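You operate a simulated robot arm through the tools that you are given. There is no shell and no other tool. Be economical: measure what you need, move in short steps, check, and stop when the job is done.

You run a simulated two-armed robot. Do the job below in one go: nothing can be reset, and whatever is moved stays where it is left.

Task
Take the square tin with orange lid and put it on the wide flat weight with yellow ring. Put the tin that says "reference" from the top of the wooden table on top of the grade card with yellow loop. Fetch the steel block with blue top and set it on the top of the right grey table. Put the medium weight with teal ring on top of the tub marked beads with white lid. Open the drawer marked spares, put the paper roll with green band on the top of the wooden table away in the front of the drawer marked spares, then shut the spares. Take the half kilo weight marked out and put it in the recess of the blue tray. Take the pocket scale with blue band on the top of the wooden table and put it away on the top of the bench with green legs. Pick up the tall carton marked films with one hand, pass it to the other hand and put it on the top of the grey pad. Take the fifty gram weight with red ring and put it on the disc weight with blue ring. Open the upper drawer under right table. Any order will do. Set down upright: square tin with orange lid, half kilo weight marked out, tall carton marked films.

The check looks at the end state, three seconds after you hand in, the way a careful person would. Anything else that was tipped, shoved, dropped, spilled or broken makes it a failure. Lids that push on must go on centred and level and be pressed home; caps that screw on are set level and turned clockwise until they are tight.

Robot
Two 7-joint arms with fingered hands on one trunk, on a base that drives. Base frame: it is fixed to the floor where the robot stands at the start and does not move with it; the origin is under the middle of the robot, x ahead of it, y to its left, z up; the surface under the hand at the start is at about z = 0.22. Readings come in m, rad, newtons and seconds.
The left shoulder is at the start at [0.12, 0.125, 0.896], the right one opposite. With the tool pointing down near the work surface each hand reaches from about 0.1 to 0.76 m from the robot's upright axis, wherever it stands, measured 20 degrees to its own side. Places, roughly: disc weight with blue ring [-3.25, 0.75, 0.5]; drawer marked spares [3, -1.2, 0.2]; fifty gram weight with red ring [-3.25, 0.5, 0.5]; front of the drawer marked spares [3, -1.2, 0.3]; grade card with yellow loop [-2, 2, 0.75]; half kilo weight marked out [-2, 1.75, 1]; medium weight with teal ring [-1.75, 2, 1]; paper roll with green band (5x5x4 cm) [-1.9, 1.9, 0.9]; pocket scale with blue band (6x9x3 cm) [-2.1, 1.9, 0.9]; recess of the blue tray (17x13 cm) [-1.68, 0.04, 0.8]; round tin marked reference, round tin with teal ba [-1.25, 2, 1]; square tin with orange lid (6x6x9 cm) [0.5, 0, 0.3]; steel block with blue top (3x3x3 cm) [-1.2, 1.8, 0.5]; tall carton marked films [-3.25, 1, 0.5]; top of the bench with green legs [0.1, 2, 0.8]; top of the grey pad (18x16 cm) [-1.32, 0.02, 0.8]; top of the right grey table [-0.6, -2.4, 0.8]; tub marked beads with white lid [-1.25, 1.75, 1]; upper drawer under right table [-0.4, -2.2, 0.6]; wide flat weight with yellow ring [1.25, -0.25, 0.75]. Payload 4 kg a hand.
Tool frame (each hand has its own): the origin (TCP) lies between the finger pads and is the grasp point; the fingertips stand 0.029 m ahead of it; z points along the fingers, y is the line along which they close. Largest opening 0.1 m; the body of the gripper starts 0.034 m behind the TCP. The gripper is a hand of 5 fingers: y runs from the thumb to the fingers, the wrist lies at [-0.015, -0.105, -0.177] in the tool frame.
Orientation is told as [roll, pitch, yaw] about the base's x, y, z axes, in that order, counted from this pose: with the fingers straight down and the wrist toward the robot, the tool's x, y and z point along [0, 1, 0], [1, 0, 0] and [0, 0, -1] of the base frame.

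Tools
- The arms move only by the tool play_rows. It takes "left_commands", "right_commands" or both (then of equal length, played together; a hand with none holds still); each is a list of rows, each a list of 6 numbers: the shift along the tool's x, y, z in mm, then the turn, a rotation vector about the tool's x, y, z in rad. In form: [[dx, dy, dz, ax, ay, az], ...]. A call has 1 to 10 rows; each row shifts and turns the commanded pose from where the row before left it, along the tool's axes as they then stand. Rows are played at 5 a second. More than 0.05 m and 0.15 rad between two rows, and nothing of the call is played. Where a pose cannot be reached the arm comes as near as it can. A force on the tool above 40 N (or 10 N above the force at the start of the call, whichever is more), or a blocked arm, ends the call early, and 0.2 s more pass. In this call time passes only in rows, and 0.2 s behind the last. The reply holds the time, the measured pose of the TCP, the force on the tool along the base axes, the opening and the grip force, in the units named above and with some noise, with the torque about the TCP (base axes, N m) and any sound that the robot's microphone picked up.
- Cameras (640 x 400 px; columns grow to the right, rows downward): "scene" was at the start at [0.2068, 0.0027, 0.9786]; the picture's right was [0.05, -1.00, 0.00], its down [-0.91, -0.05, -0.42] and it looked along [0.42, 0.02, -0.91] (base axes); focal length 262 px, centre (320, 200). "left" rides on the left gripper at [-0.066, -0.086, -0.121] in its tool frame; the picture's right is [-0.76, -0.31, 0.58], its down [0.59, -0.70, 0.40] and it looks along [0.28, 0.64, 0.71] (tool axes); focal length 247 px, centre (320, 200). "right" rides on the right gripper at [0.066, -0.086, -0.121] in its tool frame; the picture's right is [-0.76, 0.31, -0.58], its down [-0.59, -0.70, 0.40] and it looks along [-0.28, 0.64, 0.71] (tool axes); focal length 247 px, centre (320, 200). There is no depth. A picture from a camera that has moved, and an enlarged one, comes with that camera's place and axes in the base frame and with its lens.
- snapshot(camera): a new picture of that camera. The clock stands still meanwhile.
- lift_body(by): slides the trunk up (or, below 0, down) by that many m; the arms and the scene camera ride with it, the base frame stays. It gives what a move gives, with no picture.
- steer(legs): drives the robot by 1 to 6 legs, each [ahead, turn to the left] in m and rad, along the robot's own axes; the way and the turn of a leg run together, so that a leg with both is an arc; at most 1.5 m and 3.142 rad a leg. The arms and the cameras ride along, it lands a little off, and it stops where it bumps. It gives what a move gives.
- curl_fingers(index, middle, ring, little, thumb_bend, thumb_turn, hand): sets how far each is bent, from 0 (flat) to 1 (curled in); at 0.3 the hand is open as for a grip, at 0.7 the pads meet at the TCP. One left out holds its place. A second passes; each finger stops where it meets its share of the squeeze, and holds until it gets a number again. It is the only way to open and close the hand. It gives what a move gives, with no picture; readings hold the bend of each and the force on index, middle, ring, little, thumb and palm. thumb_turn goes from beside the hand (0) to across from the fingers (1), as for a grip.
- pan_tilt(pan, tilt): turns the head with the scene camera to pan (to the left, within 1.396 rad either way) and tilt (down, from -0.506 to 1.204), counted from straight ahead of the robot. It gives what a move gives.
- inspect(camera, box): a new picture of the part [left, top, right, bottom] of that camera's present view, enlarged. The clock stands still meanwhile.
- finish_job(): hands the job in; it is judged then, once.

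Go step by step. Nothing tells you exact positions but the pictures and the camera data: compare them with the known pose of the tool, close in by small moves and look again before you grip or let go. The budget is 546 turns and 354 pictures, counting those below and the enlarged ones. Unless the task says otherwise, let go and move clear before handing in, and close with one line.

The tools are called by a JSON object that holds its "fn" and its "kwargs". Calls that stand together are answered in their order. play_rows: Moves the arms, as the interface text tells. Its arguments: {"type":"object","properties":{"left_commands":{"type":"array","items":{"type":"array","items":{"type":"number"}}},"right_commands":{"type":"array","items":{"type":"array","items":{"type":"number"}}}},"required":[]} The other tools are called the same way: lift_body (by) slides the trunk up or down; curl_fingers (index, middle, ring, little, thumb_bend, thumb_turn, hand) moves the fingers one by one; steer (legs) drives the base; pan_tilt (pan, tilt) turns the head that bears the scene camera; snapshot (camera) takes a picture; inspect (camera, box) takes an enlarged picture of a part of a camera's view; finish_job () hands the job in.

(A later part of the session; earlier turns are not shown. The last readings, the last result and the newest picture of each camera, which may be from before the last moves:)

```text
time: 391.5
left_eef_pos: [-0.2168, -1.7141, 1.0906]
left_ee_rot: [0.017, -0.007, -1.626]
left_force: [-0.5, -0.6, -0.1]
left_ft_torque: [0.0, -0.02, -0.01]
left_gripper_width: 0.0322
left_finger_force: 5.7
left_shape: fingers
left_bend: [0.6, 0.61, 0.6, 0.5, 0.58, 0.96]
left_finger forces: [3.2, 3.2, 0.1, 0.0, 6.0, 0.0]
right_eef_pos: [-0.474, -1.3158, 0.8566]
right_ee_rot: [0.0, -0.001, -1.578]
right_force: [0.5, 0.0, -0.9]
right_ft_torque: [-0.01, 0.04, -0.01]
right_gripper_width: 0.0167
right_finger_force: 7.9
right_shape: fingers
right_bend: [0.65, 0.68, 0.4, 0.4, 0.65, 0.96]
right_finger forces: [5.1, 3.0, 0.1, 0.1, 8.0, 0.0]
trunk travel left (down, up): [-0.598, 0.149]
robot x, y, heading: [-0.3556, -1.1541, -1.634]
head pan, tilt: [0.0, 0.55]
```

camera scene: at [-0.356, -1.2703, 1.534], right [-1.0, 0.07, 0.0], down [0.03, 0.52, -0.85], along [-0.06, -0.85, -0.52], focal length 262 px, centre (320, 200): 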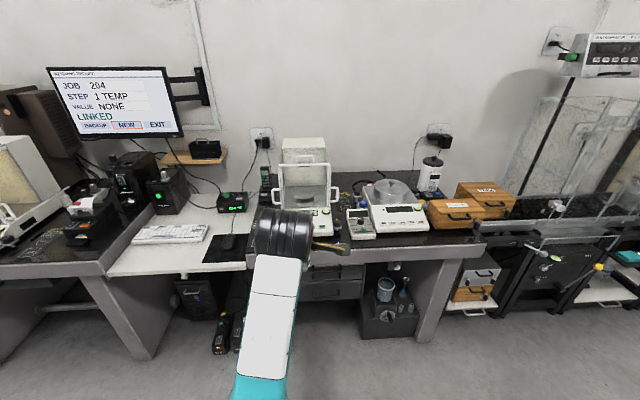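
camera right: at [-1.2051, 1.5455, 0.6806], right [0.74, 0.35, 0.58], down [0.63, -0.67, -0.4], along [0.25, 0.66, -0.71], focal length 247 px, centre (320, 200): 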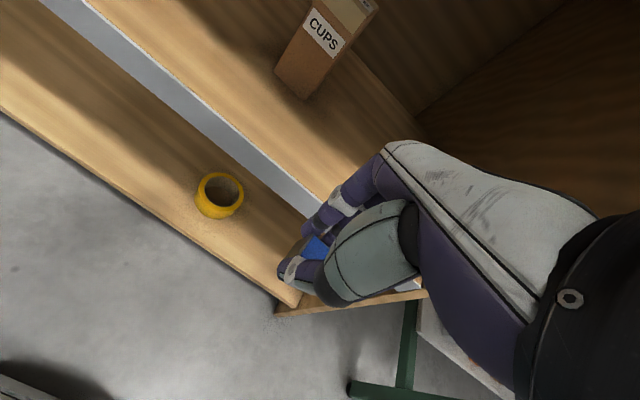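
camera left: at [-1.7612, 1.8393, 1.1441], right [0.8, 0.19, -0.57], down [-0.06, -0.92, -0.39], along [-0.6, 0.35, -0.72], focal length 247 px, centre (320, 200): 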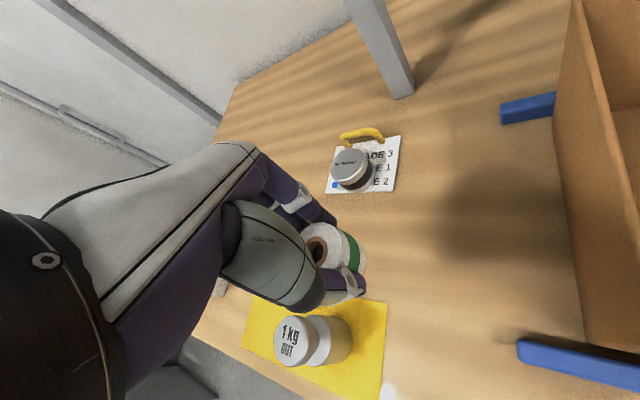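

{"fn": "play_rows", "kwargs": {"left_commands": [[10, -40, 10, 0, 0, 0], [10, -40, 10, 0, 0, 0], [0, -40, 20, 0, 0, 0], [0, -40, 20, 0, 0, 0], [0, -40, 20, 0, 0, 0]]}}

{"fn": "curl_fingers", "kwargs": {"hand": "left", "index": 0.69, "middle": 0.69, "thumb_bend": 0.69}}

{"fn": "inspect", "kwargs": {"camera": "scene", "box": [200, 130, 500, 330]}}

{"fn": "snapshot", "kwargs": {"camera": "left"}}

```text
time: 392.7
left_eef_pos: [-0.1847, -1.5164, 1.0083]
left_ee_rot: [0.019, -0.008, -1.628]
left_force: [0.1, 0.0, -0.1]
left_ft_torque: [0.0, -0.05, -0.02]
left_gripper_width: 0.0321
left_finger_force: 5.9
left_shape: fingers
left_bend: [0.6, 0.61, 0.6, 0.5, 0.58, 0.96]
left_finger forces: [3.3, 2.9, 0.0, 0.0, 5.8, 0.0]
right_eef_pos: [-0.4735, -1.3152, 0.8586]
right_ee_rot: [0.003, -0.003, -1.579]
right_force: [-0.3, 0.1, -0.7]
right_ft_torque: [-0.02, 0.01, -0.01]
right_gripper_width: 0.0166
right_finger_force: 7.9
right_shape: fingers
right_bend: [0.65, 0.68, 0.4, 0.4, 0.65, 0.96]
right_finger forces: [5.0, 2.9, 0.0, 0.0, 8.1, 0.0]
trunk travel left (down, up): [-0.598, 0.149]
robot x, y, heading: [-0.3495, -1.1591, -1.641]
head pan, tilt: [0.0, 0.55]
```

```text
time: 393.7
left_eef_pos: [-0.1844, -1.5177, 1.0088]
left_ee_rot: [0.018, -0.007, -1.629]
left_force: [0.1, -0.2, 0.0]
left_ft_torque: [-0.01, -0.01, 0.01]
left_gripper_width: 0.0311
left_finger_force: 11.2
left_shape: fingers
left_bend: [0.63, 0.63, 0.6, 0.5, 0.59, 0.96]
left_finger forces: [6.1, 5.1, 0.0, 0.0, 10.5, 0.1]
right_eef_pos: [-0.4735, -1.316, 0.8573]
right_ee_rot: [0.002, -0.001, -1.581]
right_force: [-0.8, 0.2, -0.8]
right_ft_torque: [-0.02, 0.0, -0.01]
right_gripper_width: 0.0164
right_finger_force: 8.5
right_shape: fingers
right_bend: [0.65, 0.68, 0.4, 0.4, 0.65, 0.96]
right_finger forces: [5.0, 2.9, 0.0, 0.0, 8.2, 0.0]
trunk travel left (down, up): [-0.598, 0.149]
robot x, y, heading: [-0.3474, -1.1528, -1.644]
head pan, tilt: [0.0, 0.55]
```

```text
2.00 times, centred on (350, 230) of scene
camera zoom: at [-0.3567, -1.2709, 1.534], right [-1.0, 0.07, 0.0], down [0.04, 0.52, -0.85], along [-0.06, -0.85, -0.52], focal length 525 px, centre (260, 140)
```

zoom: 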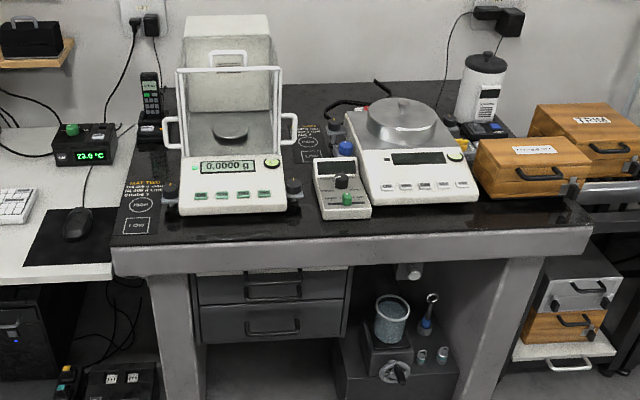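

```text
198 pictures are left
camera left: at [-0.2475, -1.4276, 1.127], right [-0.73, 0.34, -0.59], down [0.63, 0.66, -0.39], along [0.26, -0.66, -0.7], focal length 247 px, centre (320, 200)
```

left: 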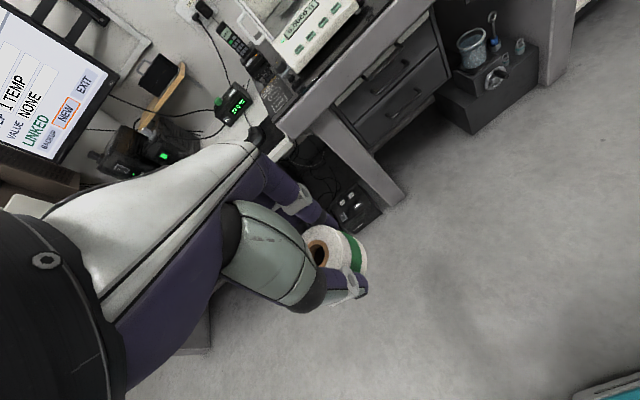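

The table top has a free front-right strip ≈(-0.97, -2.125); the upper drawer's handle is near (-0.44, -2.08, 0.63). Drive to the right end to set the block.

{"fn": "steer", "kwargs": {"legs": [[0, -0.9], [0.63, 0], [0, 0.97]]}}

{"fn": "pan_tilt", "kwargs": {"pan": -0.1, "tilt": 0.8}}

{"fn": "snapshot", "kwargs": {"camera": "scene"}}

```text
time: 402.1
left_eef_pos: [-0.6633, -1.8403, 1.0084]
left_ee_rot: [0.018, -0.008, -1.553]
left_force: [0.4, -0.9, -0.2]
left_ft_torque: [0.04, -0.01, 0.03]
left_gripper_width: 0.0307
left_finger_force: 10.3
left_shape: fingers
left_bend: [0.63, 0.63, 0.6, 0.5, 0.59, 0.96]
left_finger forces: [6.0, 5.2, 0.1, 0.1, 10.2, 0.0]
right_eef_pos: [-0.9663, -1.6611, 0.8573]
right_ee_rot: [0.002, -0.001, -1.504]
right_force: [0.5, -0.5, -1.2]
right_ft_torque: [0.0, 0.0, -0.01]
right_gripper_width: 0.0168
right_finger_force: 8.0
right_shape: fingers
right_bend: [0.65, 0.68, 0.4, 0.4, 0.65, 0.96]
right_finger forces: [4.8, 2.9, 0.0, 0.1, 7.8, 0.0]
trunk travel left (down, up): [-0.598, 0.149]
robot x, y, heading: [-0.857, -1.49, -1.559]
head pan, tilt: [0.0, 0.55]
```

```text
time: 402.9
left_eef_pos: [-0.6639, -1.8408, 1.0076]
left_ee_rot: [0.019, -0.011, -1.555]
left_force: [-0.9, -0.1, -0.4]
left_ft_torque: [0.02, -0.02, 0.02]
left_gripper_width: 0.0309
left_finger_force: 10.6
left_shape: fingers
left_bend: [0.63, 0.63, 0.6, 0.5, 0.59, 0.96]
left_finger forces: [5.9, 5.2, 0.1, 0.0, 10.3, 0.0]
right_eef_pos: [-0.9661, -1.661, 0.8573]
right_ee_rot: [0.0, -0.002, -1.503]
right_force: [-0.3, 0.3, -1.5]
right_ft_torque: [-0.02, 0.06, 0.02]
right_gripper_width: 0.0164
right_finger_force: 7.8
right_shape: fingers
right_bend: [0.65, 0.68, 0.4, 0.4, 0.65, 0.96]
right_finger forces: [5.0, 2.9, 0.0, 0.0, 7.9, 0.0]
trunk travel left (down, up): [-0.598, 0.149]
robot x, y, heading: [-0.8541, -1.4906, -1.561]
head pan, tilt: [-0.099, 0.799]
```

```text
197 pictures are left
camera scene: at [-0.8616, -1.598, 1.5127], right [-1.0, 0.09, 0.0], down [0.06, 0.71, -0.7], along [-0.06, -0.69, -0.72], focal length 262 px, centre (320, 200)
```

scene: 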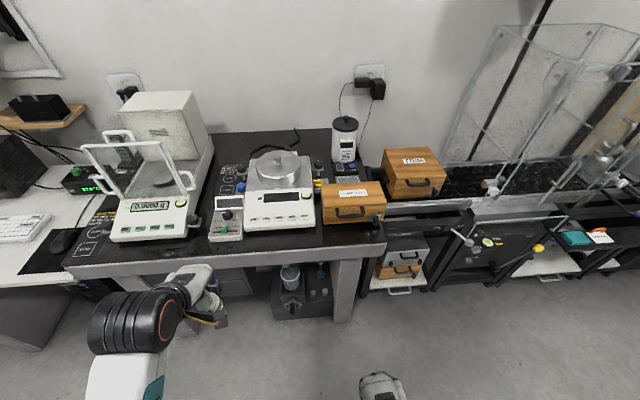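

The right end is too cramped by the wooden box; the free area left of the left balance ≈(-0.17, -2.16) is better. Reposition there.

{"fn": "steer", "kwargs": {"legs": [[-0.2, 0], [0, 1.0], [0.66, 0], [0, -1.0]]}}

{"fn": "snapshot", "kwargs": {"camera": "scene"}}

```text
time: 412.9
left_eef_pos: [-0.1275, -1.9951, 1.0084]
left_ee_rot: [0.017, -0.009, -1.573]
left_force: [-1.0, 1.1, -0.8]
left_ft_torque: [0.0, 0.01, -0.01]
left_gripper_width: 0.0306
left_finger_force: 10.2
left_shape: fingers
left_bend: [0.63, 0.63, 0.6, 0.5, 0.6, 0.96]
left_finger forces: [5.7, 5.0, 0.0, 0.0, 9.7, 0.0]
right_eef_pos: [-0.427, -1.8107, 0.857]
right_ee_rot: [0.002, -0.001, -1.523]
right_force: [0.0, -0.5, -1.2]
right_ft_torque: [-0.02, 0.02, 0.03]
right_gripper_width: 0.0163
right_finger_force: 7.9
right_shape: fingers
right_bend: [0.65, 0.68, 0.4, 0.4, 0.65, 0.96]
right_finger forces: [4.6, 2.9, 0.1, 0.0, 7.8, 0.0]
trunk travel left (down, up): [-0.598, 0.149]
robot x, y, heading: [-0.3123, -1.6389, -1.585]
head pan, tilt: [-0.099, 0.799]
```

```text
196 pictures are left
camera scene: at [-0.3204, -1.7493, 1.5126], right [-0.99, 0.11, 0.0], down [0.08, 0.71, -0.7], along [-0.08, -0.69, -0.72], focal length 262 px, centre (320, 200)
```

scene: 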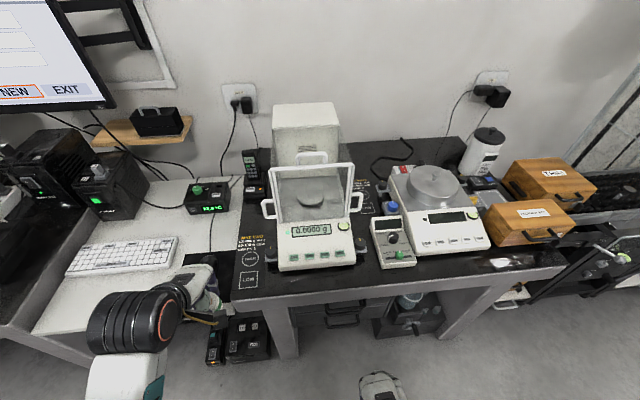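

Clear the left hand to the side, then bring the block with the right hand.

{"fn": "play_rows", "kwargs": {"left_commands": [[30, -35, 0, 0, 0, 0], [30, -35, 0, 0, 0, 0], [40, -20, 0, 0, 0, 0], [40, 0, 0, 0, 0, 0]]}}

{"fn": "play_rows", "kwargs": {"right_commands": [[40, 0, -25, 0, 0, 0], [40, 0, -25, 0, 0, 0], [40, 0, -25, 0, 0, 0], [40, 20, 0, 0, 0, 0], [40, 28, 0, 0, 0, 0], [40, 28, 0, 0, 0, 0], [0, 45, 0, 0, 0, 0], [0, 45, 0, 0, 0, 0], [0, 45, 0, 0, 0, 0], [0, 45, 0, 0, 0, 0]]}}

{"fn": "snapshot", "kwargs": {"camera": "right"}}

{"fn": "snapshot", "kwargs": {"camera": "scene"}}

```text
time: 413.9
left_eef_pos: [0.0205, -1.9064, 1.0085]
left_ee_rot: [0.016, -0.009, -1.572]
left_force: [-0.1, 0.1, -0.4]
left_ft_torque: [0.01, 0.0, -0.02]
left_gripper_width: 0.0304
left_finger_force: 10.6
left_shape: fingers
left_bend: [0.63, 0.63, 0.6, 0.5, 0.6, 0.96]
left_finger forces: [5.8, 5.1, 0.0, 0.0, 9.8, 0.0]
right_eef_pos: [-0.4266, -1.8114, 0.8581]
right_ee_rot: [0.001, -0.002, -1.523]
right_force: [0.2, -0.5, -0.7]
right_ft_torque: [0.01, 0.04, 0.0]
right_gripper_width: 0.016
right_finger_force: 7.2
right_shape: fingers
right_bend: [0.65, 0.68, 0.4, 0.4, 0.65, 0.96]
right_finger forces: [4.7, 3.0, 0.0, 0.1, 7.9, 0.1]
trunk travel left (down, up): [-0.598, 0.149]
robot x, y, heading: [-0.3104, -1.6382, -1.584]
head pan, tilt: [-0.099, 0.799]
```

```text
time: 414.6
left_eef_pos: [0.019, -1.9066, 1.0092]
left_ee_rot: [0.015, -0.007, -1.572]
left_force: [-0.1, 0.1, -0.1]
left_ft_torque: [-0.04, 0.02, 0.0]
left_gripper_width: 0.0305
left_finger_force: 10.8
left_shape: fingers
left_bend: [0.63, 0.63, 0.6, 0.5, 0.6, 0.96]
left_finger forces: [5.8, 5.0, 0.1, 0.0, 10.0, 0.0]
right_eef_pos: [-0.4566, -1.7899, 0.8842]
right_ee_rot: [-0.208, 0.053, -1.641]
right_force: [0.0, 0.0, -0.5]
right_ft_torque: [0.0, 0.01, -0.02]
right_gripper_width: 0.0162
right_finger_force: 8.0
right_shape: fingers
right_bend: [0.65, 0.68, 0.4, 0.4, 0.65, 0.96]
right_finger forces: [5.0, 3.0, 0.0, 0.0, 8.1, 0.0]
trunk travel left (down, up): [-0.598, 0.149]
robot x, y, heading: [-0.3148, -1.6412, -1.583]
head pan, tilt: [-0.099, 0.799]
stopped in row 3 (right hand): the arm was blocked; the commanded pose is now the measured one
```

```text
195 pictures are left
camera right: at [-0.3611, -1.7179, 0.993], right [-0.64, -0.3, 0.7], down [-0.61, 0.76, -0.23], along [-0.47, -0.57, -0.67], focal length 247 px, centre (320, 200)
```

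right: 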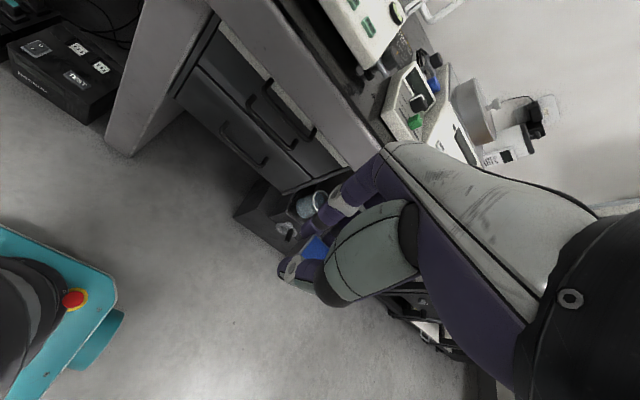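

```text
194 pictures are left
camera scene: at [-0.3195, -1.7491, 1.5126], right [-0.99, 0.11, 0.0], down [0.08, 0.71, -0.7], along [-0.08, -0.69, -0.72], focal length 262 px, centre (320, 200)
```

scene: 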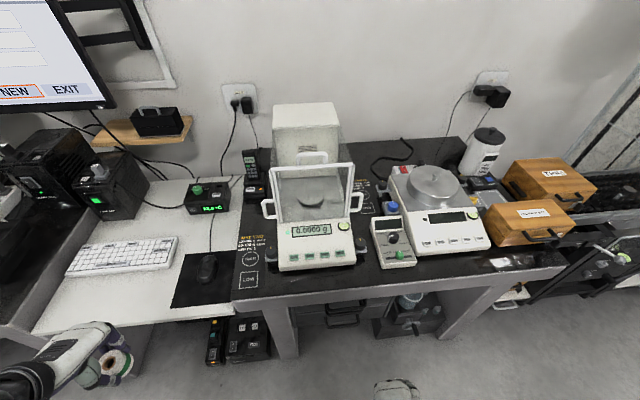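

The right hand was too close to the body. Extend it forward first while levelling it.

{"fn": "play_rows", "kwargs": {"right_commands": [[-10, 30, 0, 0, 0, 0], [-10, 30, -10, 0, 0.1, 0], [0, 30, -20, -0.05, 0.1, 0], [0, 30, -20, 0, 0, 0]]}}

```text
time: 415.6
left_eef_pos: [0.0183, -1.9069, 1.0091]
left_ee_rot: [0.017, -0.007, -1.572]
left_force: [0.0, -0.2, -0.5]
left_ft_torque: [0.02, -0.04, -0.03]
left_gripper_width: 0.0304
left_finger_force: 10.8
left_shape: fingers
left_bend: [0.63, 0.63, 0.6, 0.5, 0.6, 0.96]
left_finger forces: [5.8, 5.2, 0.0, 0.1, 9.9, 0.0]
right_eef_pos: [-0.4802, -1.9111, 0.9322]
right_ee_rot: [-0.01, 0.005, -1.641]
right_force: [-0.2, -0.6, -1.4]
right_ft_torque: [-0.01, -0.03, 0.01]
right_gripper_width: 0.0164
right_finger_force: 7.9
right_shape: fingers
right_bend: [0.65, 0.68, 0.4, 0.4, 0.65, 0.96]
right_finger forces: [4.9, 3.0, 0.1, 0.0, 8.2, 0.0]
trunk travel left (down, up): [-0.598, 0.149]
robot x, y, heading: [-0.3155, -1.6412, -1.583]
head pan, tilt: [-0.099, 0.799]
```

{"fn": "steer", "kwargs": {"legs": [[-0.1, 0], [0, 1.571], [0.24, 0], [0, -1.571], [0.08, 0]]}}

{"fn": "snapshot", "kwargs": {"camera": "scene"}}

```text
time: 426.6
left_eef_pos: [0.273, -1.8799, 1.008]
left_ee_rot: [0.018, -0.009, -1.548]
left_force: [0.0, -0.4, -0.4]
left_ft_torque: [-0.05, 0.01, 0.01]
left_gripper_width: 0.0299
left_finger_force: 9.9
left_shape: fingers
left_bend: [0.63, 0.64, 0.6, 0.5, 0.6, 0.96]
left_finger forces: [5.8, 5.0, 0.0, 0.1, 9.5, 0.0]
right_eef_pos: [-0.2247, -1.8967, 0.9321]
right_ee_rot: [-0.01, 0.003, -1.615]
right_force: [0.6, 0.3, -0.6]
right_ft_torque: [0.03, -0.03, -0.01]
right_gripper_width: 0.0158
right_finger_force: 7.2
right_shape: fingers
right_bend: [0.65, 0.68, 0.4, 0.4, 0.66, 0.96]
right_finger forces: [4.5, 2.8, 0.1, 0.0, 7.5, 0.1]
trunk travel left (down, up): [-0.598, 0.149]
robot x, y, heading: [-0.0658, -1.6229, -1.558]
head pan, tilt: [-0.099, 0.799]
```

```text
193 pictures are left
camera scene: at [-0.0698, -1.7318, 1.5126], right [-1.0, 0.09, 0.0], down [0.06, 0.71, -0.7], along [-0.06, -0.69, -0.72], focal length 262 px, centre (320, 200)
```

scene: 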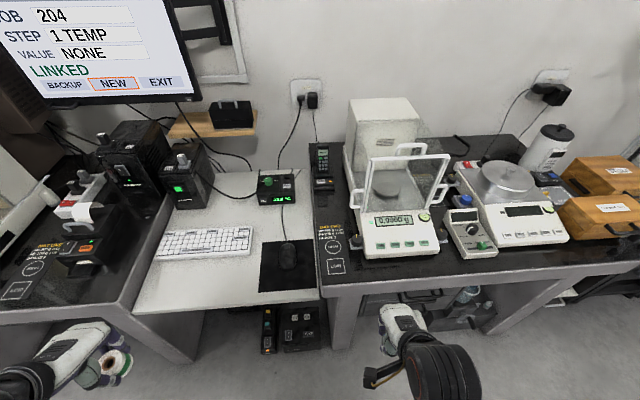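

{"fn": "play_rows", "kwargs": {"right_commands": [[15, 42, 0, 0, 0, 0], [15, 42, 0, 0, 0, 0], [16, 42, 0, 0, 0, 0], [16, 42, 0, 0, 0, 0], [0, 42, 0, 0, 0, 0], [0, 31, 0, 0, 0, 0]]}}

{"fn": "snapshot", "kwargs": {"camera": "right"}}

{"fn": "inspect", "kwargs": {"camera": "scene", "box": [270, 170, 430, 290]}}

```text
time: 428.0
left_eef_pos: [0.2726, -1.8803, 1.0082]
left_ee_rot: [0.016, -0.006, -1.547]
left_force: [1.0, -0.7, -1.4]
left_ft_torque: [-0.04, -0.05, -0.01]
left_gripper_width: 0.0299
left_finger_force: 9.7
left_shape: fingers
left_bend: [0.63, 0.64, 0.6, 0.5, 0.6, 0.96]
left_finger forces: [5.5, 4.9, 0.0, 0.1, 9.5, 0.0]
right_eef_pos: [-0.1734, -2.1427, 0.9315]
right_ee_rot: [-0.008, 0.004, -1.615]
right_force: [0.2, 0.2, -0.9]
right_ft_torque: [-0.03, 0.02, 0.02]
right_gripper_width: 0.0156
right_finger_force: 6.9
right_shape: fingers
right_bend: [0.65, 0.68, 0.4, 0.4, 0.66, 0.96]
right_finger forces: [4.2, 2.9, 0.1, 0.0, 7.4, 0.1]
trunk travel left (down, up): [-0.598, 0.149]
robot x, y, heading: [-0.0655, -1.6219, -1.559]
head pan, tilt: [-0.099, 0.799]
```

```text
192 pictures are left
camera right: at [-0.1033, -2.0615, 1.0522], right [-0.77, -0.27, 0.58], down [-0.56, 0.73, -0.39], along [-0.32, -0.63, -0.71], focal length 247 px, centre (320, 200)
```

right: 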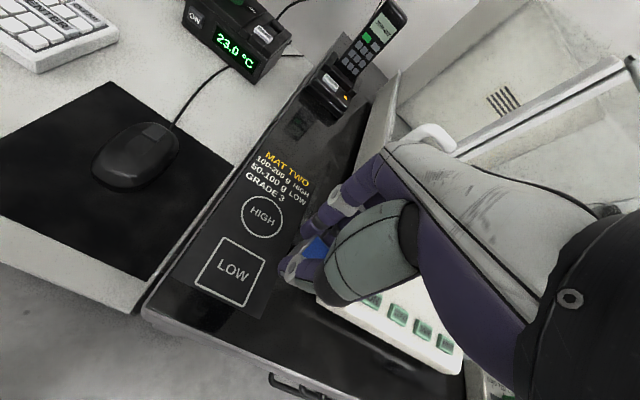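

```text
3.33 times, centred on (350, 230) of scene
camera zoom: at [-0.0697, -1.7326, 1.5125], right [-1.0, 0.09, 0.0], down [0.06, 0.71, -0.7], along [-0.06, -0.69, -0.72], focal length 874 px, centre (220, 100)
```

zoom: 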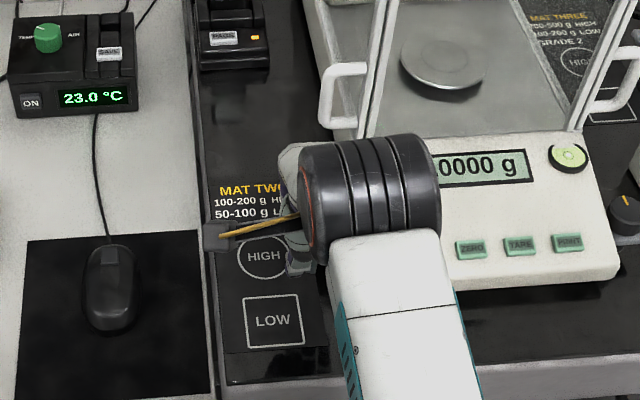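

That dark patch is a printed mat ("MAT TWO"), so I'll avoid it and use the bare strip in front of the left balance, at ≈(-0.30, -2.112).

{"fn": "play_rows", "kwargs": {"right_commands": [[0, -25, -25, 0, 0, 0], [-43, 0, 0, 0, 0, 0], [-43, 0, 0, 0, 0, 0], [-42, 0, 0, 0, 0, 0]]}}

{"fn": "snapshot", "kwargs": {"camera": "right"}}

{"fn": "inspect", "kwargs": {"camera": "scene", "box": [310, 190, 470, 310]}}

```text
time: 429.0
left_eef_pos: [0.2714, -1.8802, 1.0096]
left_ee_rot: [0.019, -0.006, -1.547]
left_force: [-0.7, 0.2, 0.1]
left_ft_torque: [0.01, -0.01, 0.07]
left_gripper_width: 0.0297
left_finger_force: 9.8
left_shape: fingers
left_bend: [0.63, 0.64, 0.6, 0.5, 0.6, 0.96]
left_finger forces: [5.5, 5.0, 0.0, 0.0, 9.5, 0.0]
right_eef_pos: [-0.2987, -2.1118, 0.9561]
right_ee_rot: [-0.008, 0.003, -1.616]
right_force: [-0.5, -1.5, -0.5]
right_ft_torque: [-0.02, -0.04, 0.01]
right_gripper_width: 0.0114
right_finger_force: 7.3
right_shape: fingers
right_bend: [0.71, 0.68, 0.4, 0.4, 0.67, 0.96]
right_finger forces: [3.2, 4.6, 0.0, 0.1, 6.8, 0.0]
trunk travel left (down, up): [-0.598, 0.149]
robot x, y, heading: [-0.0644, -1.6207, -1.559]
head pan, tilt: [-0.099, 0.799]
```

```text
190 pictures are left
camera right: at [-0.2288, -2.0305, 1.0763], right [-0.77, -0.28, 0.58], down [-0.56, 0.73, -0.39], along [-0.32, -0.63, -0.71], focal length 247 px, centre (320, 200)
```

right: 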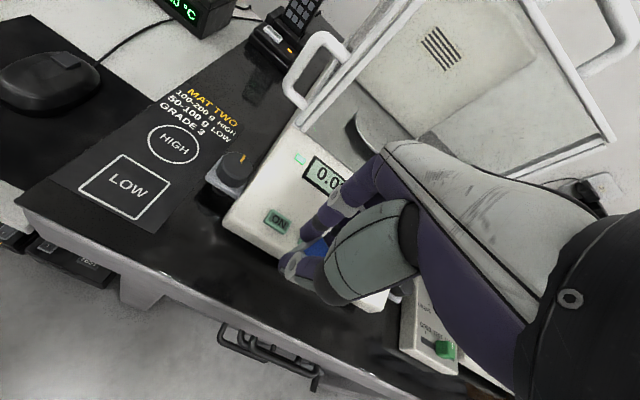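

```text
3.33 times, centred on (390, 250) of scene
camera zoom: at [-0.0715, -1.7321, 1.5126], right [-1.0, 0.09, 0.0], down [0.06, 0.71, -0.7], along [-0.06, -0.69, -0.72], focal length 874 px, centre (87, 33)
```

zoom: 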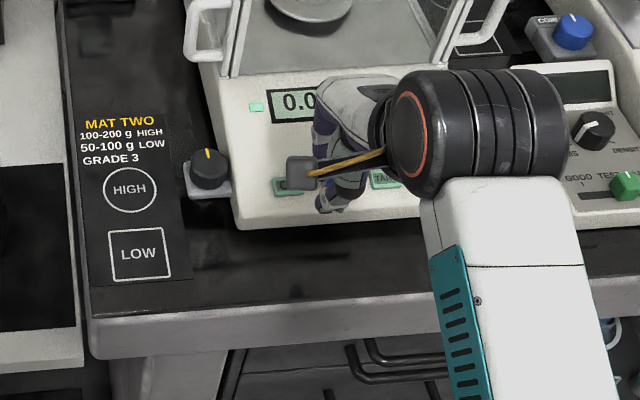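

{"fn": "inspect", "kwargs": {"camera": "right", "box": [220, 150, 400, 330]}}

```text
2.22 times, centred on (310, 240) of right
camera zoom: at [-0.2288, -2.0305, 1.0763], right [-0.77, -0.28, 0.58], down [-0.56, 0.73, -0.39], along [-0.32, -0.63, -0.71], focal length 549 px, centre (342, 111)
```

zoom: 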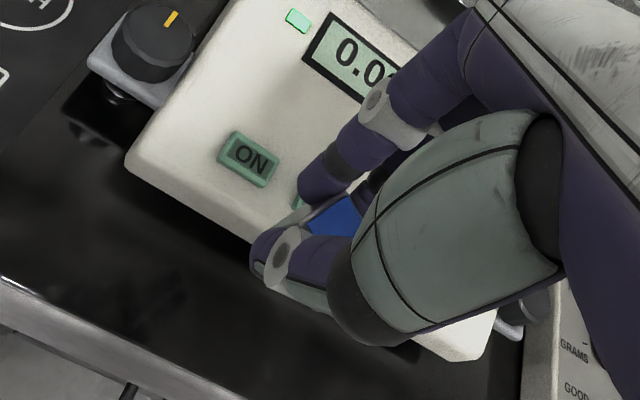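

{"fn": "play_rows", "kwargs": {"right_commands": [[0, -8, 40, 0, 0, 0], [0, 0, 35, 0, 0, 0], [0, 0, 12, 0, 0, 0]]}}

{"fn": "inspect", "kwargs": {"camera": "right", "box": [220, 150, 400, 330]}}

{"fn": "inspect", "kwargs": {"camera": "scene", "box": [340, 210, 440, 290]}}

```text
time: 429.8
left_eef_pos: [0.2732, -1.8785, 1.0085]
left_ee_rot: [0.017, -0.009, -1.549]
left_force: [-0.5, 0.6, -0.2]
left_ft_torque: [0.03, 0.0, -0.03]
left_gripper_width: 0.0298
left_finger_force: 9.7
left_shape: fingers
left_bend: [0.63, 0.64, 0.6, 0.5, 0.6, 0.96]
left_finger forces: [5.6, 4.9, 0.0, 0.0, 9.5, 0.0]
right_eef_pos: [-0.2998, -2.1033, 0.8695]
right_ee_rot: [-0.009, -0.002, -1.615]
right_force: [-0.1, 2.7, 7.0]
right_ft_torque: [-0.37, 0.26, -0.04]
right_gripper_width: 0.0117
right_finger_force: 11.9
right_shape: fingers
right_bend: [0.71, 0.68, 0.4, 0.4, 0.67, 0.96]
right_finger forces: [3.0, 4.7, 9.0, 0.0, 6.9, 0.0]
trunk travel left (down, up): [-0.598, 0.149]
robot x, y, heading: [-0.0671, -1.6222, -1.557]
head pan, tilt: [-0.099, 0.799]
```

```text
2.22 times, centred on (310, 240) of right
camera zoom: at [-0.2306, -2.0226, 0.9902], right [-0.76, -0.27, 0.58], down [-0.56, 0.73, -0.39], along [-0.32, -0.63, -0.71], focal length 549 px, centre (342, 111)
```

zoom: 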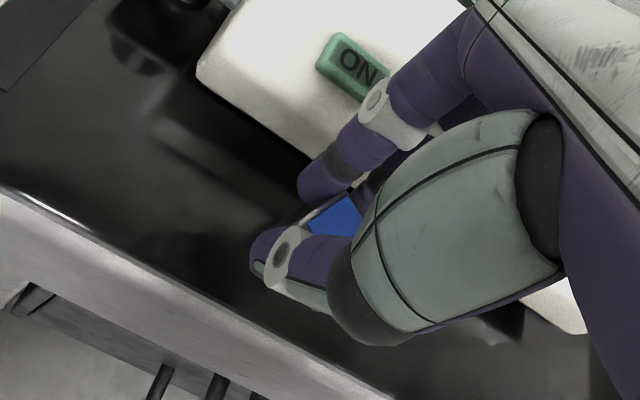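

```text
5.00 times, centred on (390, 250) of scene
camera zoom: at [-0.0695, -1.7303, 1.5129], right [-1.0, 0.09, 0.0], down [0.06, 0.71, -0.7], along [-0.06, -0.7, -0.72], focal length 1312 px, centre (-30, -50)
```

zoom: 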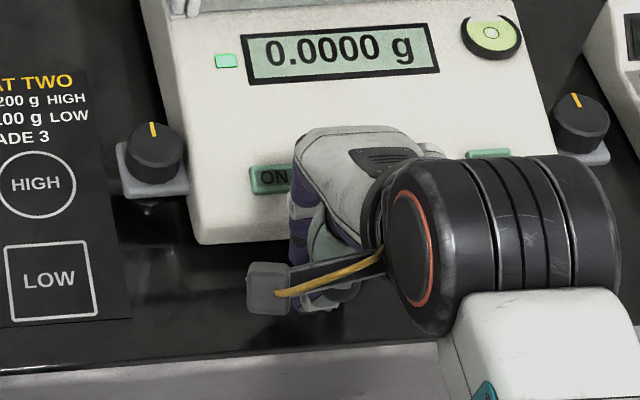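

The extended ring finger touches the balance. Raise slightly and curl ring and little fingers in.

{"fn": "play_rows", "kwargs": {"right_commands": [[0, 0, -15, 0, 0, 0], [0, 0, -15, 0, 0, 0]]}}

{"fn": "curl_fingers", "kwargs": {"hand": "right", "ring": 0.75, "little": 0.8}}

{"fn": "inspect", "kwargs": {"camera": "scene", "box": [340, 180, 440, 260]}}

```text
time: 430.4
left_eef_pos: [0.2726, -1.88, 1.0074]
left_ee_rot: [0.019, -0.006, -1.546]
left_force: [0.5, 0.1, -0.5]
left_ft_torque: [-0.02, 0.0, -0.04]
left_gripper_width: 0.0299
left_finger_force: 10.7
left_shape: fingers
left_bend: [0.63, 0.64, 0.6, 0.5, 0.6, 0.96]
left_finger forces: [5.6, 5.1, 0.0, 0.0, 9.5, 0.1]
right_eef_pos: [-0.3001, -2.1018, 0.8997]
right_ee_rot: [-0.01, 0.006, -1.615]
right_force: [-1.0, -0.5, -0.8]
right_ft_torque: [0.0, 0.01, 0.0]
right_gripper_width: 0.0115
right_finger_force: 6.7
right_shape: fingers
right_bend: [0.71, 0.68, 0.4, 0.4, 0.67, 0.96]
right_finger forces: [3.0, 4.7, 0.0, 0.0, 6.8, 0.0]
trunk travel left (down, up): [-0.598, 0.149]
robot x, y, heading: [-0.064, -1.6231, -1.557]
head pan, tilt: [-0.099, 0.799]
```

```text
time: 431.4
left_eef_pos: [0.272, -1.8802, 1.0078]
left_ee_rot: [0.019, -0.009, -1.549]
left_force: [0.6, 0.5, -0.2]
left_ft_torque: [-0.03, 0.01, 0.02]
left_gripper_width: 0.0299
left_finger_force: 9.7
left_shape: fingers
left_bend: [0.63, 0.64, 0.6, 0.5, 0.6, 0.96]
left_finger forces: [5.6, 5.0, 0.0, 0.0, 9.4, 0.1]
right_eef_pos: [-0.3003, -2.1016, 0.8984]
right_ee_rot: [-0.011, 0.004, -1.615]
right_force: [-0.5, -0.2, -1.9]
right_ft_torque: [0.01, 0.01, 0.0]
right_gripper_width: 0.0117
right_finger_force: 7.3
right_shape: fingers
right_bend: [0.71, 0.68, 0.75, 0.8, 0.67, 0.96]
right_finger forces: [3.0, 4.7, 0.1, 0.0, 6.8, 0.1]
trunk travel left (down, up): [-0.598, 0.149]
robot x, y, heading: [-0.0606, -1.6222, -1.559]
head pan, tilt: [-0.099, 0.799]
```

```text
5.00 times, centred on (390, 220) of scene
camera zoom: at [-0.0699, -1.732, 1.5126], right [-1.0, 0.09, 0.0], down [0.06, 0.71, -0.7], along [-0.06, -0.69, -0.72], focal length 1312 px, centre (-30, 100)
```

zoom: 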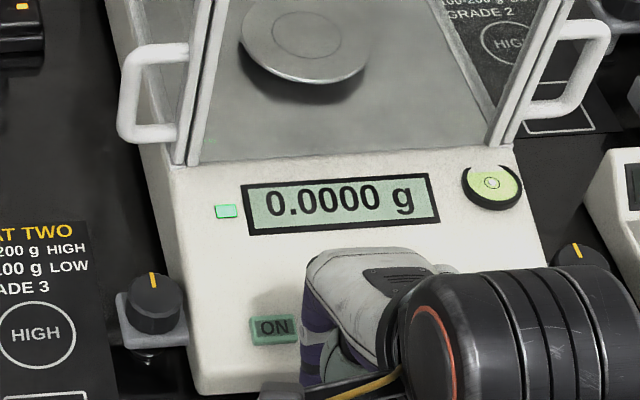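

{"fn": "play_rows", "kwargs": {"right_commands": [[0, 0, 20, 0, 0, 0], [0, 0, 12, 0, 0, 0], [0, 0, 6, 0, 0, 0], [0, 0, 4, 0, 0, 0]]}}

{"fn": "inspect", "kwargs": {"camera": "right", "box": [220, 150, 400, 330]}}

```text
time: 432.4
left_eef_pos: [0.2713, -1.88, 1.0088]
left_ee_rot: [0.017, -0.008, -1.547]
left_force: [0.3, 0.5, -1.1]
left_ft_torque: [0.01, 0.0, 0.04]
left_gripper_width: 0.0299
left_finger_force: 10.0
left_shape: fingers
left_bend: [0.63, 0.64, 0.6, 0.5, 0.6, 0.96]
left_finger forces: [5.7, 5.0, 0.0, 0.0, 9.5, 0.0]
right_eef_pos: [-0.3013, -2.1021, 0.8587]
right_ee_rot: [-0.011, 0.003, -1.615]
right_force: [0.7, -0.4, -1.3]
right_ft_torque: [-0.01, -0.02, -0.04]
right_gripper_width: 0.0114
right_finger_force: 7.1
right_shape: fingers
right_bend: [0.71, 0.68, 0.75, 0.8, 0.67, 0.96]
right_finger forces: [2.9, 4.6, 0.1, 0.0, 6.8, 0.1]
trunk travel left (down, up): [-0.598, 0.149]
robot x, y, heading: [-0.0668, -1.6211, -1.557]
head pan, tilt: [-0.099, 0.799]
```

```text
2.22 times, centred on (310, 240) of right
camera zoom: at [-0.2311, -2.0205, 0.9778], right [-0.76, -0.28, 0.58], down [-0.56, 0.73, -0.39], along [-0.32, -0.63, -0.71], focal length 549 px, centre (342, 111)
```

zoom: 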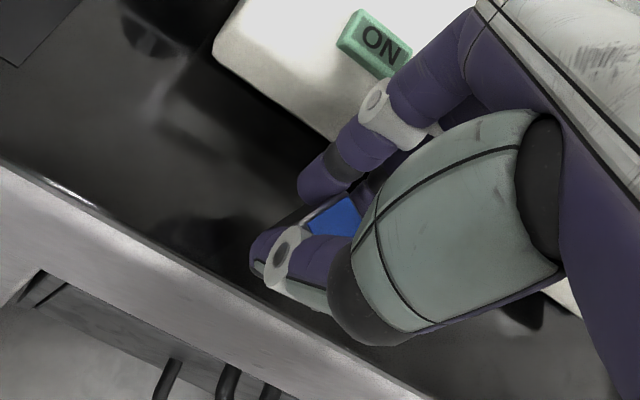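

{"fn": "play_rows", "kwargs": {"right_commands": [[0, 0, 4, 0, 0, 0], [0, 0, 3, 0, 0, 0], [0, 0, 3, 0, 0, 0]]}}

```text
time: 433.2
left_eef_pos: [0.2727, -1.8797, 1.0083]
left_ee_rot: [0.018, -0.007, -1.549]
left_force: [0.5, 0.1, -0.7]
left_ft_torque: [0.02, -0.01, -0.04]
left_gripper_width: 0.0302
left_finger_force: 10.5
left_shape: fingers
left_bend: [0.63, 0.64, 0.6, 0.5, 0.6, 0.96]
left_finger forces: [5.6, 4.9, 0.0, 0.0, 9.5, 0.0]
right_eef_pos: [-0.3003, -2.1005, 0.8474]
right_ee_rot: [-0.01, 0.003, -1.616]
right_force: [0.1, -0.1, -1.2]
right_ft_torque: [0.0, 0.01, -0.01]
right_gripper_width: 0.0115
right_finger_force: 7.3
right_shape: fingers
right_bend: [0.71, 0.68, 0.75, 0.8, 0.67, 0.96]
right_finger forces: [2.9, 4.6, 0.1, 0.0, 6.7, 0.0]
trunk travel left (down, up): [-0.598, 0.149]
robot x, y, heading: [-0.0631, -1.6226, -1.557]
head pan, tilt: [-0.099, 0.799]
```

{"fn": "play_rows", "kwargs": {"right_commands": [[0, 0, 3, 0, 0, 0], [0, 0, 3, 0, 0, 0], [0, 0, 3, 0, 0, 0]]}}

{"fn": "inspect", "kwargs": {"camera": "right", "box": [220, 150, 400, 330]}}

```text
time: 434.0
left_eef_pos: [0.2715, -1.8788, 1.0082]
left_ee_rot: [0.018, -0.009, -1.547]
left_force: [0.2, -0.1, -1.5]
left_ft_torque: [0.0, 0.0, -0.03]
left_gripper_width: 0.0298
left_finger_force: 9.9
left_shape: fingers
left_bend: [0.63, 0.64, 0.6, 0.5, 0.6, 0.96]
left_finger forces: [5.6, 5.0, 0.0, 0.0, 9.6, 0.0]
right_eef_pos: [-0.3004, -2.1003, 0.839]
right_ee_rot: [-0.007, 0.005, -1.614]
right_force: [0.0, -0.3, 0.0]
right_ft_torque: [0.02, 0.03, -0.01]
right_gripper_width: 0.0109
right_finger_force: 7.8
right_shape: fingers
right_bend: [0.71, 0.68, 0.75, 0.8, 0.67, 0.95]
right_finger forces: [3.1, 4.9, 0.0, 0.0, 7.1, 0.1]
trunk travel left (down, up): [-0.598, 0.149]
robot x, y, heading: [-0.0644, -1.6243, -1.557]
head pan, tilt: [-0.099, 0.799]
```

```text
2.22 times, centred on (310, 240) of right
camera zoom: at [-0.2306, -2.0197, 0.9594], right [-0.76, -0.27, 0.58], down [-0.56, 0.73, -0.39], along [-0.32, -0.63, -0.71], focal length 549 px, centre (342, 111)
```

zoom: 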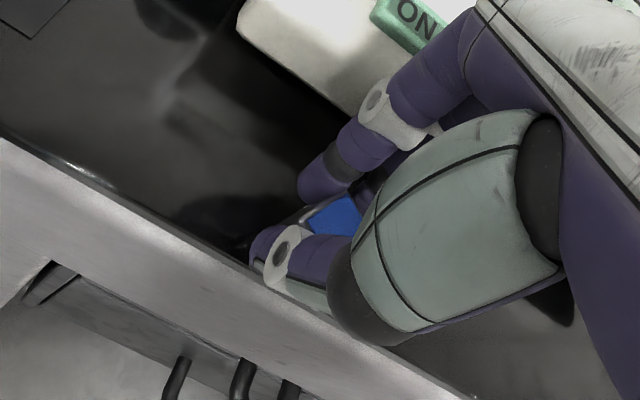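

{"fn": "play_rows", "kwargs": {"right_commands": [[0, 0, -4, 0, 0, 0], [0, 7, 0, 0, 0, 0], [0, 0, 4, 0, 0, 0], [0, 0, 2, 0, 0, 0]]}}

```text
time: 435.0
left_eef_pos: [0.2734, -1.8784, 1.0089]
left_ee_rot: [0.016, -0.008, -1.547]
left_force: [0.8, -0.4, 0.1]
left_ft_torque: [0.04, -0.03, -0.02]
left_gripper_width: 0.0298
left_finger_force: 10.4
left_shape: fingers
left_bend: [0.63, 0.64, 0.6, 0.5, 0.6, 0.96]
left_finger forces: [5.5, 5.1, 0.1, 0.1, 9.4, 0.0]
right_eef_pos: [-0.3004, -2.1082, 0.8381]
right_ee_rot: [-0.009, 0.001, -1.615]
right_force: [0.8, 2.3, 9.0]
right_ft_torque: [-0.12, 0.08, 0.01]
right_gripper_width: 0.0109
right_finger_force: 12.2
right_shape: fingers
right_bend: [0.71, 0.71, 0.75, 0.8, 0.67, 0.95]
right_finger forces: [3.2, 12.6, 0.0, 0.0, 8.2, 0.1]
trunk travel left (down, up): [-0.598, 0.149]
robot x, y, heading: [-0.0628, -1.6226, -1.56]
head pan, tilt: [-0.099, 0.799]
```

Pressing on the surface. Release: thumb first, then fingers slightly.

{"fn": "curl_fingers", "kwargs": {"hand": "right", "thumb_bend": 0.55, "index": 0.62, "middle": 0.62}}

{"fn": "inspect", "kwargs": {"camera": "right", "box": [220, 150, 400, 330]}}

```text
time: 436.0
left_eef_pos: [0.2731, -1.879, 1.0096]
left_ee_rot: [0.014, -0.009, -1.548]
left_force: [-0.4, -0.9, -0.2]
left_ft_torque: [0.0, 0.02, 0.01]
left_gripper_width: 0.0299
left_finger_force: 10.4
left_shape: fingers
left_bend: [0.63, 0.64, 0.6, 0.5, 0.6, 0.96]
left_finger forces: [5.6, 5.1, 0.0, 0.0, 9.5, 0.0]
right_eef_pos: [-0.3002, -2.1076, 0.8372]
right_ee_rot: [-0.01, 0.001, -1.615]
right_force: [-0.5, 9.1, 11.5]
right_ft_torque: [-0.46, 0.1, -0.15]
right_gripper_width: 0.0291
right_finger_force: 7.4
right_shape: fingers
right_bend: [0.62, 0.67, 0.75, 0.8, 0.55, 0.97]
right_finger forces: [0.1, 14.8, 0.0, 0.0, 0.0, 0.0]
trunk travel left (down, up): [-0.598, 0.149]
robot x, y, heading: [-0.0656, -1.6208, -1.549]
head pan, tilt: [-0.099, 0.799]
```

```text
2.22 times, centred on (310, 240) of right
camera zoom: at [-0.2307, -2.026, 0.9575], right [-0.76, -0.27, 0.58], down [-0.56, 0.73, -0.39], along [-0.32, -0.63, -0.71], focal length 549 px, centre (342, 111)
```

zoom: 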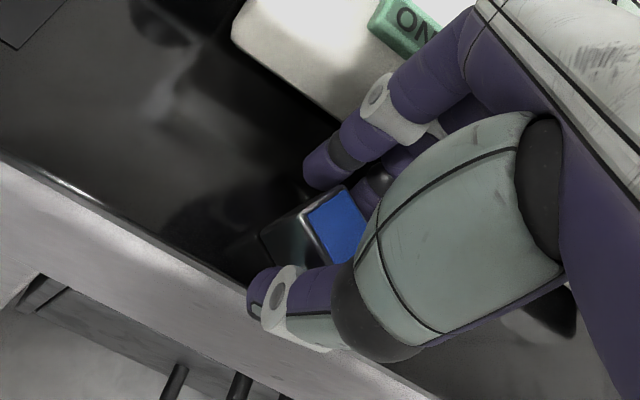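

The middle finger is pressing on the balance front; curl it back and then lift.

{"fn": "curl_fingers", "kwargs": {"hand": "right", "middle": 0.69, "thumb_bend": 0.48}}

{"fn": "inspect", "kwargs": {"camera": "right", "box": [220, 150, 400, 330]}}

```text
time: 437.0
left_eef_pos: [0.2722, -1.8798, 1.0085]
left_ee_rot: [0.017, -0.009, -1.548]
left_force: [-0.7, 0.4, -1.2]
left_ft_torque: [-0.05, 0.01, -0.03]
left_gripper_width: 0.0301
left_finger_force: 10.1
left_shape: fingers
left_bend: [0.63, 0.64, 0.6, 0.5, 0.6, 0.96]
left_finger forces: [5.7, 5.2, 0.0, 0.1, 9.6, 0.0]
right_eef_pos: [-0.3016, -2.1063, 0.8364]
right_ee_rot: [-0.011, 0.004, -1.615]
right_force: [0.6, 1.5, 1.4]
right_ft_torque: [-0.01, 0.0, -0.03]
right_gripper_width: 0.0377
right_finger_force: 1.1
right_shape: fingers
right_bend: [0.62, 0.7, 0.75, 0.8, 0.48, 0.97]
right_finger forces: [0.0, 1.5, 0.0, 0.1, 0.1, 0.0]
trunk travel left (down, up): [-0.598, 0.149]
robot x, y, heading: [-0.0644, -1.6232, -1.551]
head pan, tilt: [-0.099, 0.799]
```

```text
2.22 times, centred on (310, 240) of right
camera zoom: at [-0.2307, -2.0272, 0.9568], right [-0.76, -0.28, 0.58], down [-0.56, 0.73, -0.39], along [-0.32, -0.63, -0.71], focal length 549 px, centre (342, 111)
```

zoom: 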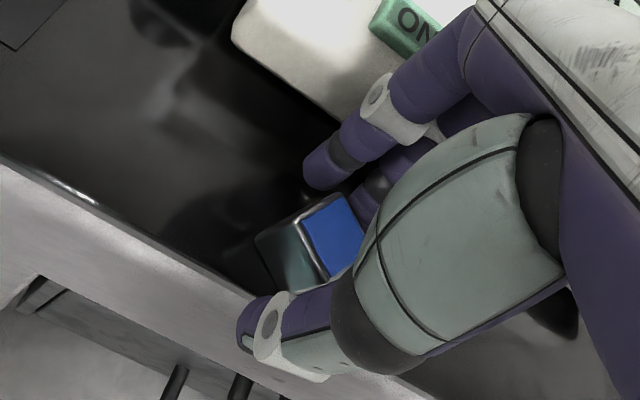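

{"fn": "play_rows", "kwargs": {"right_commands": [[0, 0, -10, 0, 0, 0], [0, 0, -20, 0, 0, 0], [0, 0, -40, 0, 0, 0], [0, 0, -45, 0, 0, 0]]}}

{"fn": "snapshot", "kwargs": {"camera": "right"}}

```text
time: 438.0
left_eef_pos: [0.2731, -1.8793, 1.0081]
left_ee_rot: [0.017, -0.009, -1.548]
left_force: [0.1, 0.0, -0.9]
left_ft_torque: [0.01, 0.0, -0.04]
left_gripper_width: 0.0301
left_finger_force: 9.6
left_shape: fingers
left_bend: [0.63, 0.64, 0.6, 0.5, 0.6, 0.96]
left_finger forces: [5.6, 5.1, 0.0, 0.1, 9.5, 0.0]
right_eef_pos: [-0.3008, -2.1101, 0.9498]
right_ee_rot: [-0.008, 0.005, -1.617]
right_force: [0.4, -0.1, -0.5]
right_ft_torque: [-0.05, -0.01, 0.0]
right_gripper_width: 0.0375
right_finger_force: 0.0
right_shape: fingers
right_bend: [0.62, 0.69, 0.75, 0.8, 0.48, 0.97]
right_finger forces: [0.1, 0.1, 0.0, 0.0, 0.0, 0.0]
trunk travel left (down, up): [-0.598, 0.149]
robot x, y, heading: [-0.0676, -1.6271, -1.561]
head pan, tilt: [-0.099, 0.799]
```

```text
180 pictures are left
camera right: at [-0.2297, -2.0285, 1.0713], right [-0.76, -0.28, 0.58], down [-0.56, 0.73, -0.39], along [-0.32, -0.62, -0.71], focal length 247 px, centre (320, 200)
```

right: 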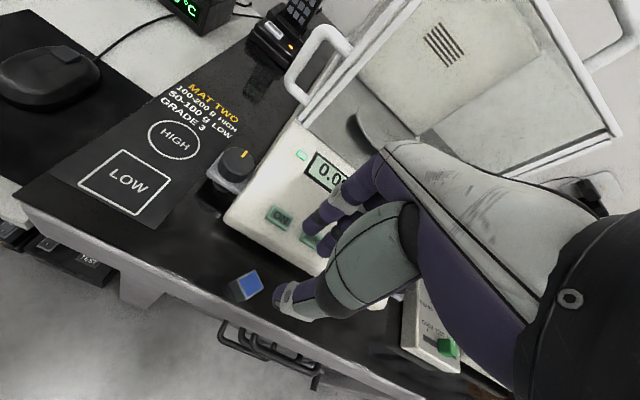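

Block placed. Retract and back off, lower the trunk, and look at the drawers.

{"fn": "play_rows", "kwargs": {"right_commands": [[0, -45, 0, 0, 0, 0], [0, -45, 0, 0, 0, 0], [0, -45, 0, 0, 0, 0], [-10, -40, 0, 0, 0, 0], [-20, 0, 0, 0, 0, 0]]}}

{"fn": "steer", "kwargs": {"legs": [[-0.15, 0], [0, -1.571], [0.25, 0], [0, 1.571]]}}

{"fn": "lift_body", "kwargs": {"by": -0.35}}

{"fn": "pan_tilt", "kwargs": {"pan": -0.1, "tilt": 0.5}}

{"fn": "snapshot", "kwargs": {"camera": "scene"}}

```text
time: 439.2
left_eef_pos: [0.2726, -1.8805, 1.0086]
left_ee_rot: [0.017, -0.006, -1.547]
left_force: [-0.8, -0.1, -0.3]
left_ft_torque: [0.01, 0.01, 0.02]
left_gripper_width: 0.0299
left_finger_force: 9.7
left_shape: fingers
left_bend: [0.63, 0.64, 0.6, 0.5, 0.6, 0.96]
left_finger forces: [5.6, 5.1, 0.0, 0.0, 9.5, 0.0]
right_eef_pos: [-0.3231, -1.9351, 0.9535]
right_ee_rot: [-0.008, 0.006, -1.614]
right_force: [-0.4, -1.0, 0.5]
right_ft_torque: [-0.01, -0.02, 0.0]
right_gripper_width: 0.0379
right_finger_force: 0.1
right_shape: fingers
right_bend: [0.62, 0.69, 0.75, 0.8, 0.48, 0.98]
right_finger forces: [0.0, 0.1, 0.0, 0.1, 0.0, 0.1]
trunk travel left (down, up): [-0.598, 0.149]
robot x, y, heading: [-0.0636, -1.6233, -1.557]
head pan, tilt: [-0.099, 0.799]
```

```text
time: 449.9
left_eef_pos: [0.021, -1.7263, 1.0096]
left_ee_rot: [0.016, -0.006, -1.533]
left_force: [-0.4, -0.8, -0.1]
left_ft_torque: [0.01, 0.02, -0.03]
left_gripper_width: 0.029
left_finger_force: 9.6
left_shape: fingers
left_bend: [0.63, 0.64, 0.6, 0.5, 0.6, 0.96]
left_finger forces: [5.5, 4.9, 0.0, 0.0, 9.0, 0.1]
right_eef_pos: [-0.5709, -1.7907, 0.9517]
right_ee_rot: [-0.009, 0.004, -1.601]
right_force: [0.5, -0.9, 0.5]
right_ft_torque: [0.01, 0.01, -0.03]
right_gripper_width: 0.0381
right_finger_force: 0.1
right_shape: fingers
right_bend: [0.62, 0.69, 0.75, 0.8, 0.48, 0.98]
right_finger forces: [0.0, 0.1, 0.1, 0.0, 0.1, 0.1]
trunk travel left (down, up): [-0.598, 0.149]
robot x, y, heading: [-0.32, -1.4726, -1.533]
head pan, tilt: [-0.099, 0.799]
```

```text
time: 453.3
left_eef_pos: [0.0209, -1.7246, 0.6588]
left_ee_rot: [0.016, -0.009, -1.53]
left_force: [-0.1, -0.1, -0.3]
left_ft_torque: [0.02, -0.02, -0.04]
left_gripper_width: 0.0296
left_finger_force: 9.1
left_shape: fingers
left_bend: [0.63, 0.64, 0.6, 0.5, 0.6, 0.96]
left_finger forces: [5.4, 4.9, 0.1, 0.0, 9.1, 0.0]
right_eef_pos: [-0.5728, -1.7916, 0.6034]
right_ee_rot: [-0.009, 0.004, -1.599]
right_force: [0.1, -0.9, 0.4]
right_ft_torque: [0.0, -0.03, 0.0]
right_gripper_width: 0.038
right_finger_force: 0.0
right_shape: fingers
right_bend: [0.62, 0.69, 0.75, 0.8, 0.48, 0.98]
right_finger forces: [0.0, 0.0, 0.1, 0.0, 0.0, 0.0]
trunk travel left (down, up): [-0.248, 0.499]
robot x, y, heading: [-0.3201, -1.4786, -1.547]
head pan, tilt: [-0.099, 0.799]
```

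```text
time: 454.1
left_eef_pos: [0.0211, -1.726, 0.6588]
left_ee_rot: [0.017, -0.006, -1.533]
left_force: [-0.4, 0.3, 0.0]
left_ft_torque: [0.0, -0.01, 0.01]
left_gripper_width: 0.0294
left_finger_force: 9.5
left_shape: fingers
left_bend: [0.63, 0.64, 0.6, 0.5, 0.6, 0.96]
left_finger forces: [5.3, 4.8, 0.0, 0.0, 9.0, 0.0]
right_eef_pos: [-0.5717, -1.7893, 0.6029]
right_ee_rot: [-0.009, 0.004, -1.596]
right_force: [-0.3, -0.2, -0.5]
right_ft_torque: [-0.02, 0.02, -0.02]
right_gripper_width: 0.0378
right_finger_force: 0.1
right_shape: fingers
right_bend: [0.62, 0.69, 0.75, 0.8, 0.48, 0.98]
right_finger forces: [0.0, 0.0, 0.0, 0.0, 0.1, 0.0]
trunk travel left (down, up): [-0.248, 0.499]
robot x, y, heading: [-0.3203, -1.4749, -1.537]
head pan, tilt: [-0.099, 0.499]
```

```text
179 pictures are left
camera scene: at [-0.3226, -1.652, 1.1835], right [-1.0, 0.07, 0.0], down [0.03, 0.48, -0.88], along [-0.06, -0.88, -0.48], focal length 262 px, centre (320, 200)
```

scene: 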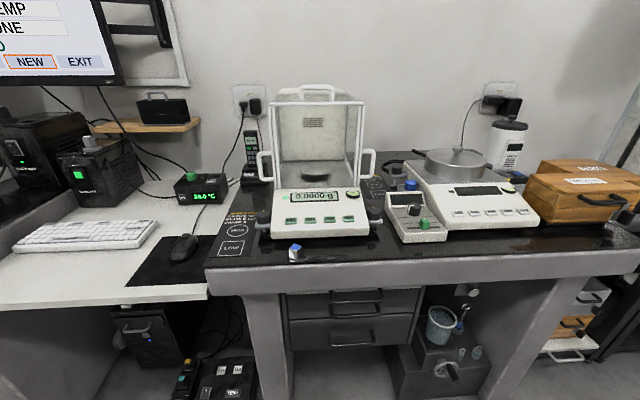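

{"fn": "inspect", "kwargs": {"camera": "scene", "box": [270, 260, 450, 380]}}

```text
3.33 times, centred on (360, 320) of scene
camera zoom: at [-0.3226, -1.652, 1.1835], right [-1.0, 0.07, 0.0], down [0.03, 0.48, -0.88], along [-0.06, -0.88, -0.48], focal length 874 px, centre (187, -200)
```

zoom: 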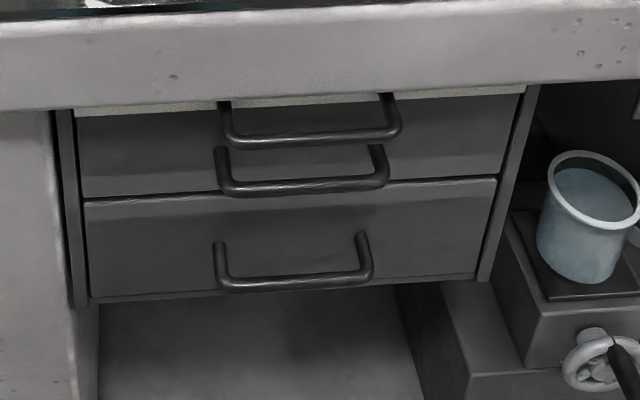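

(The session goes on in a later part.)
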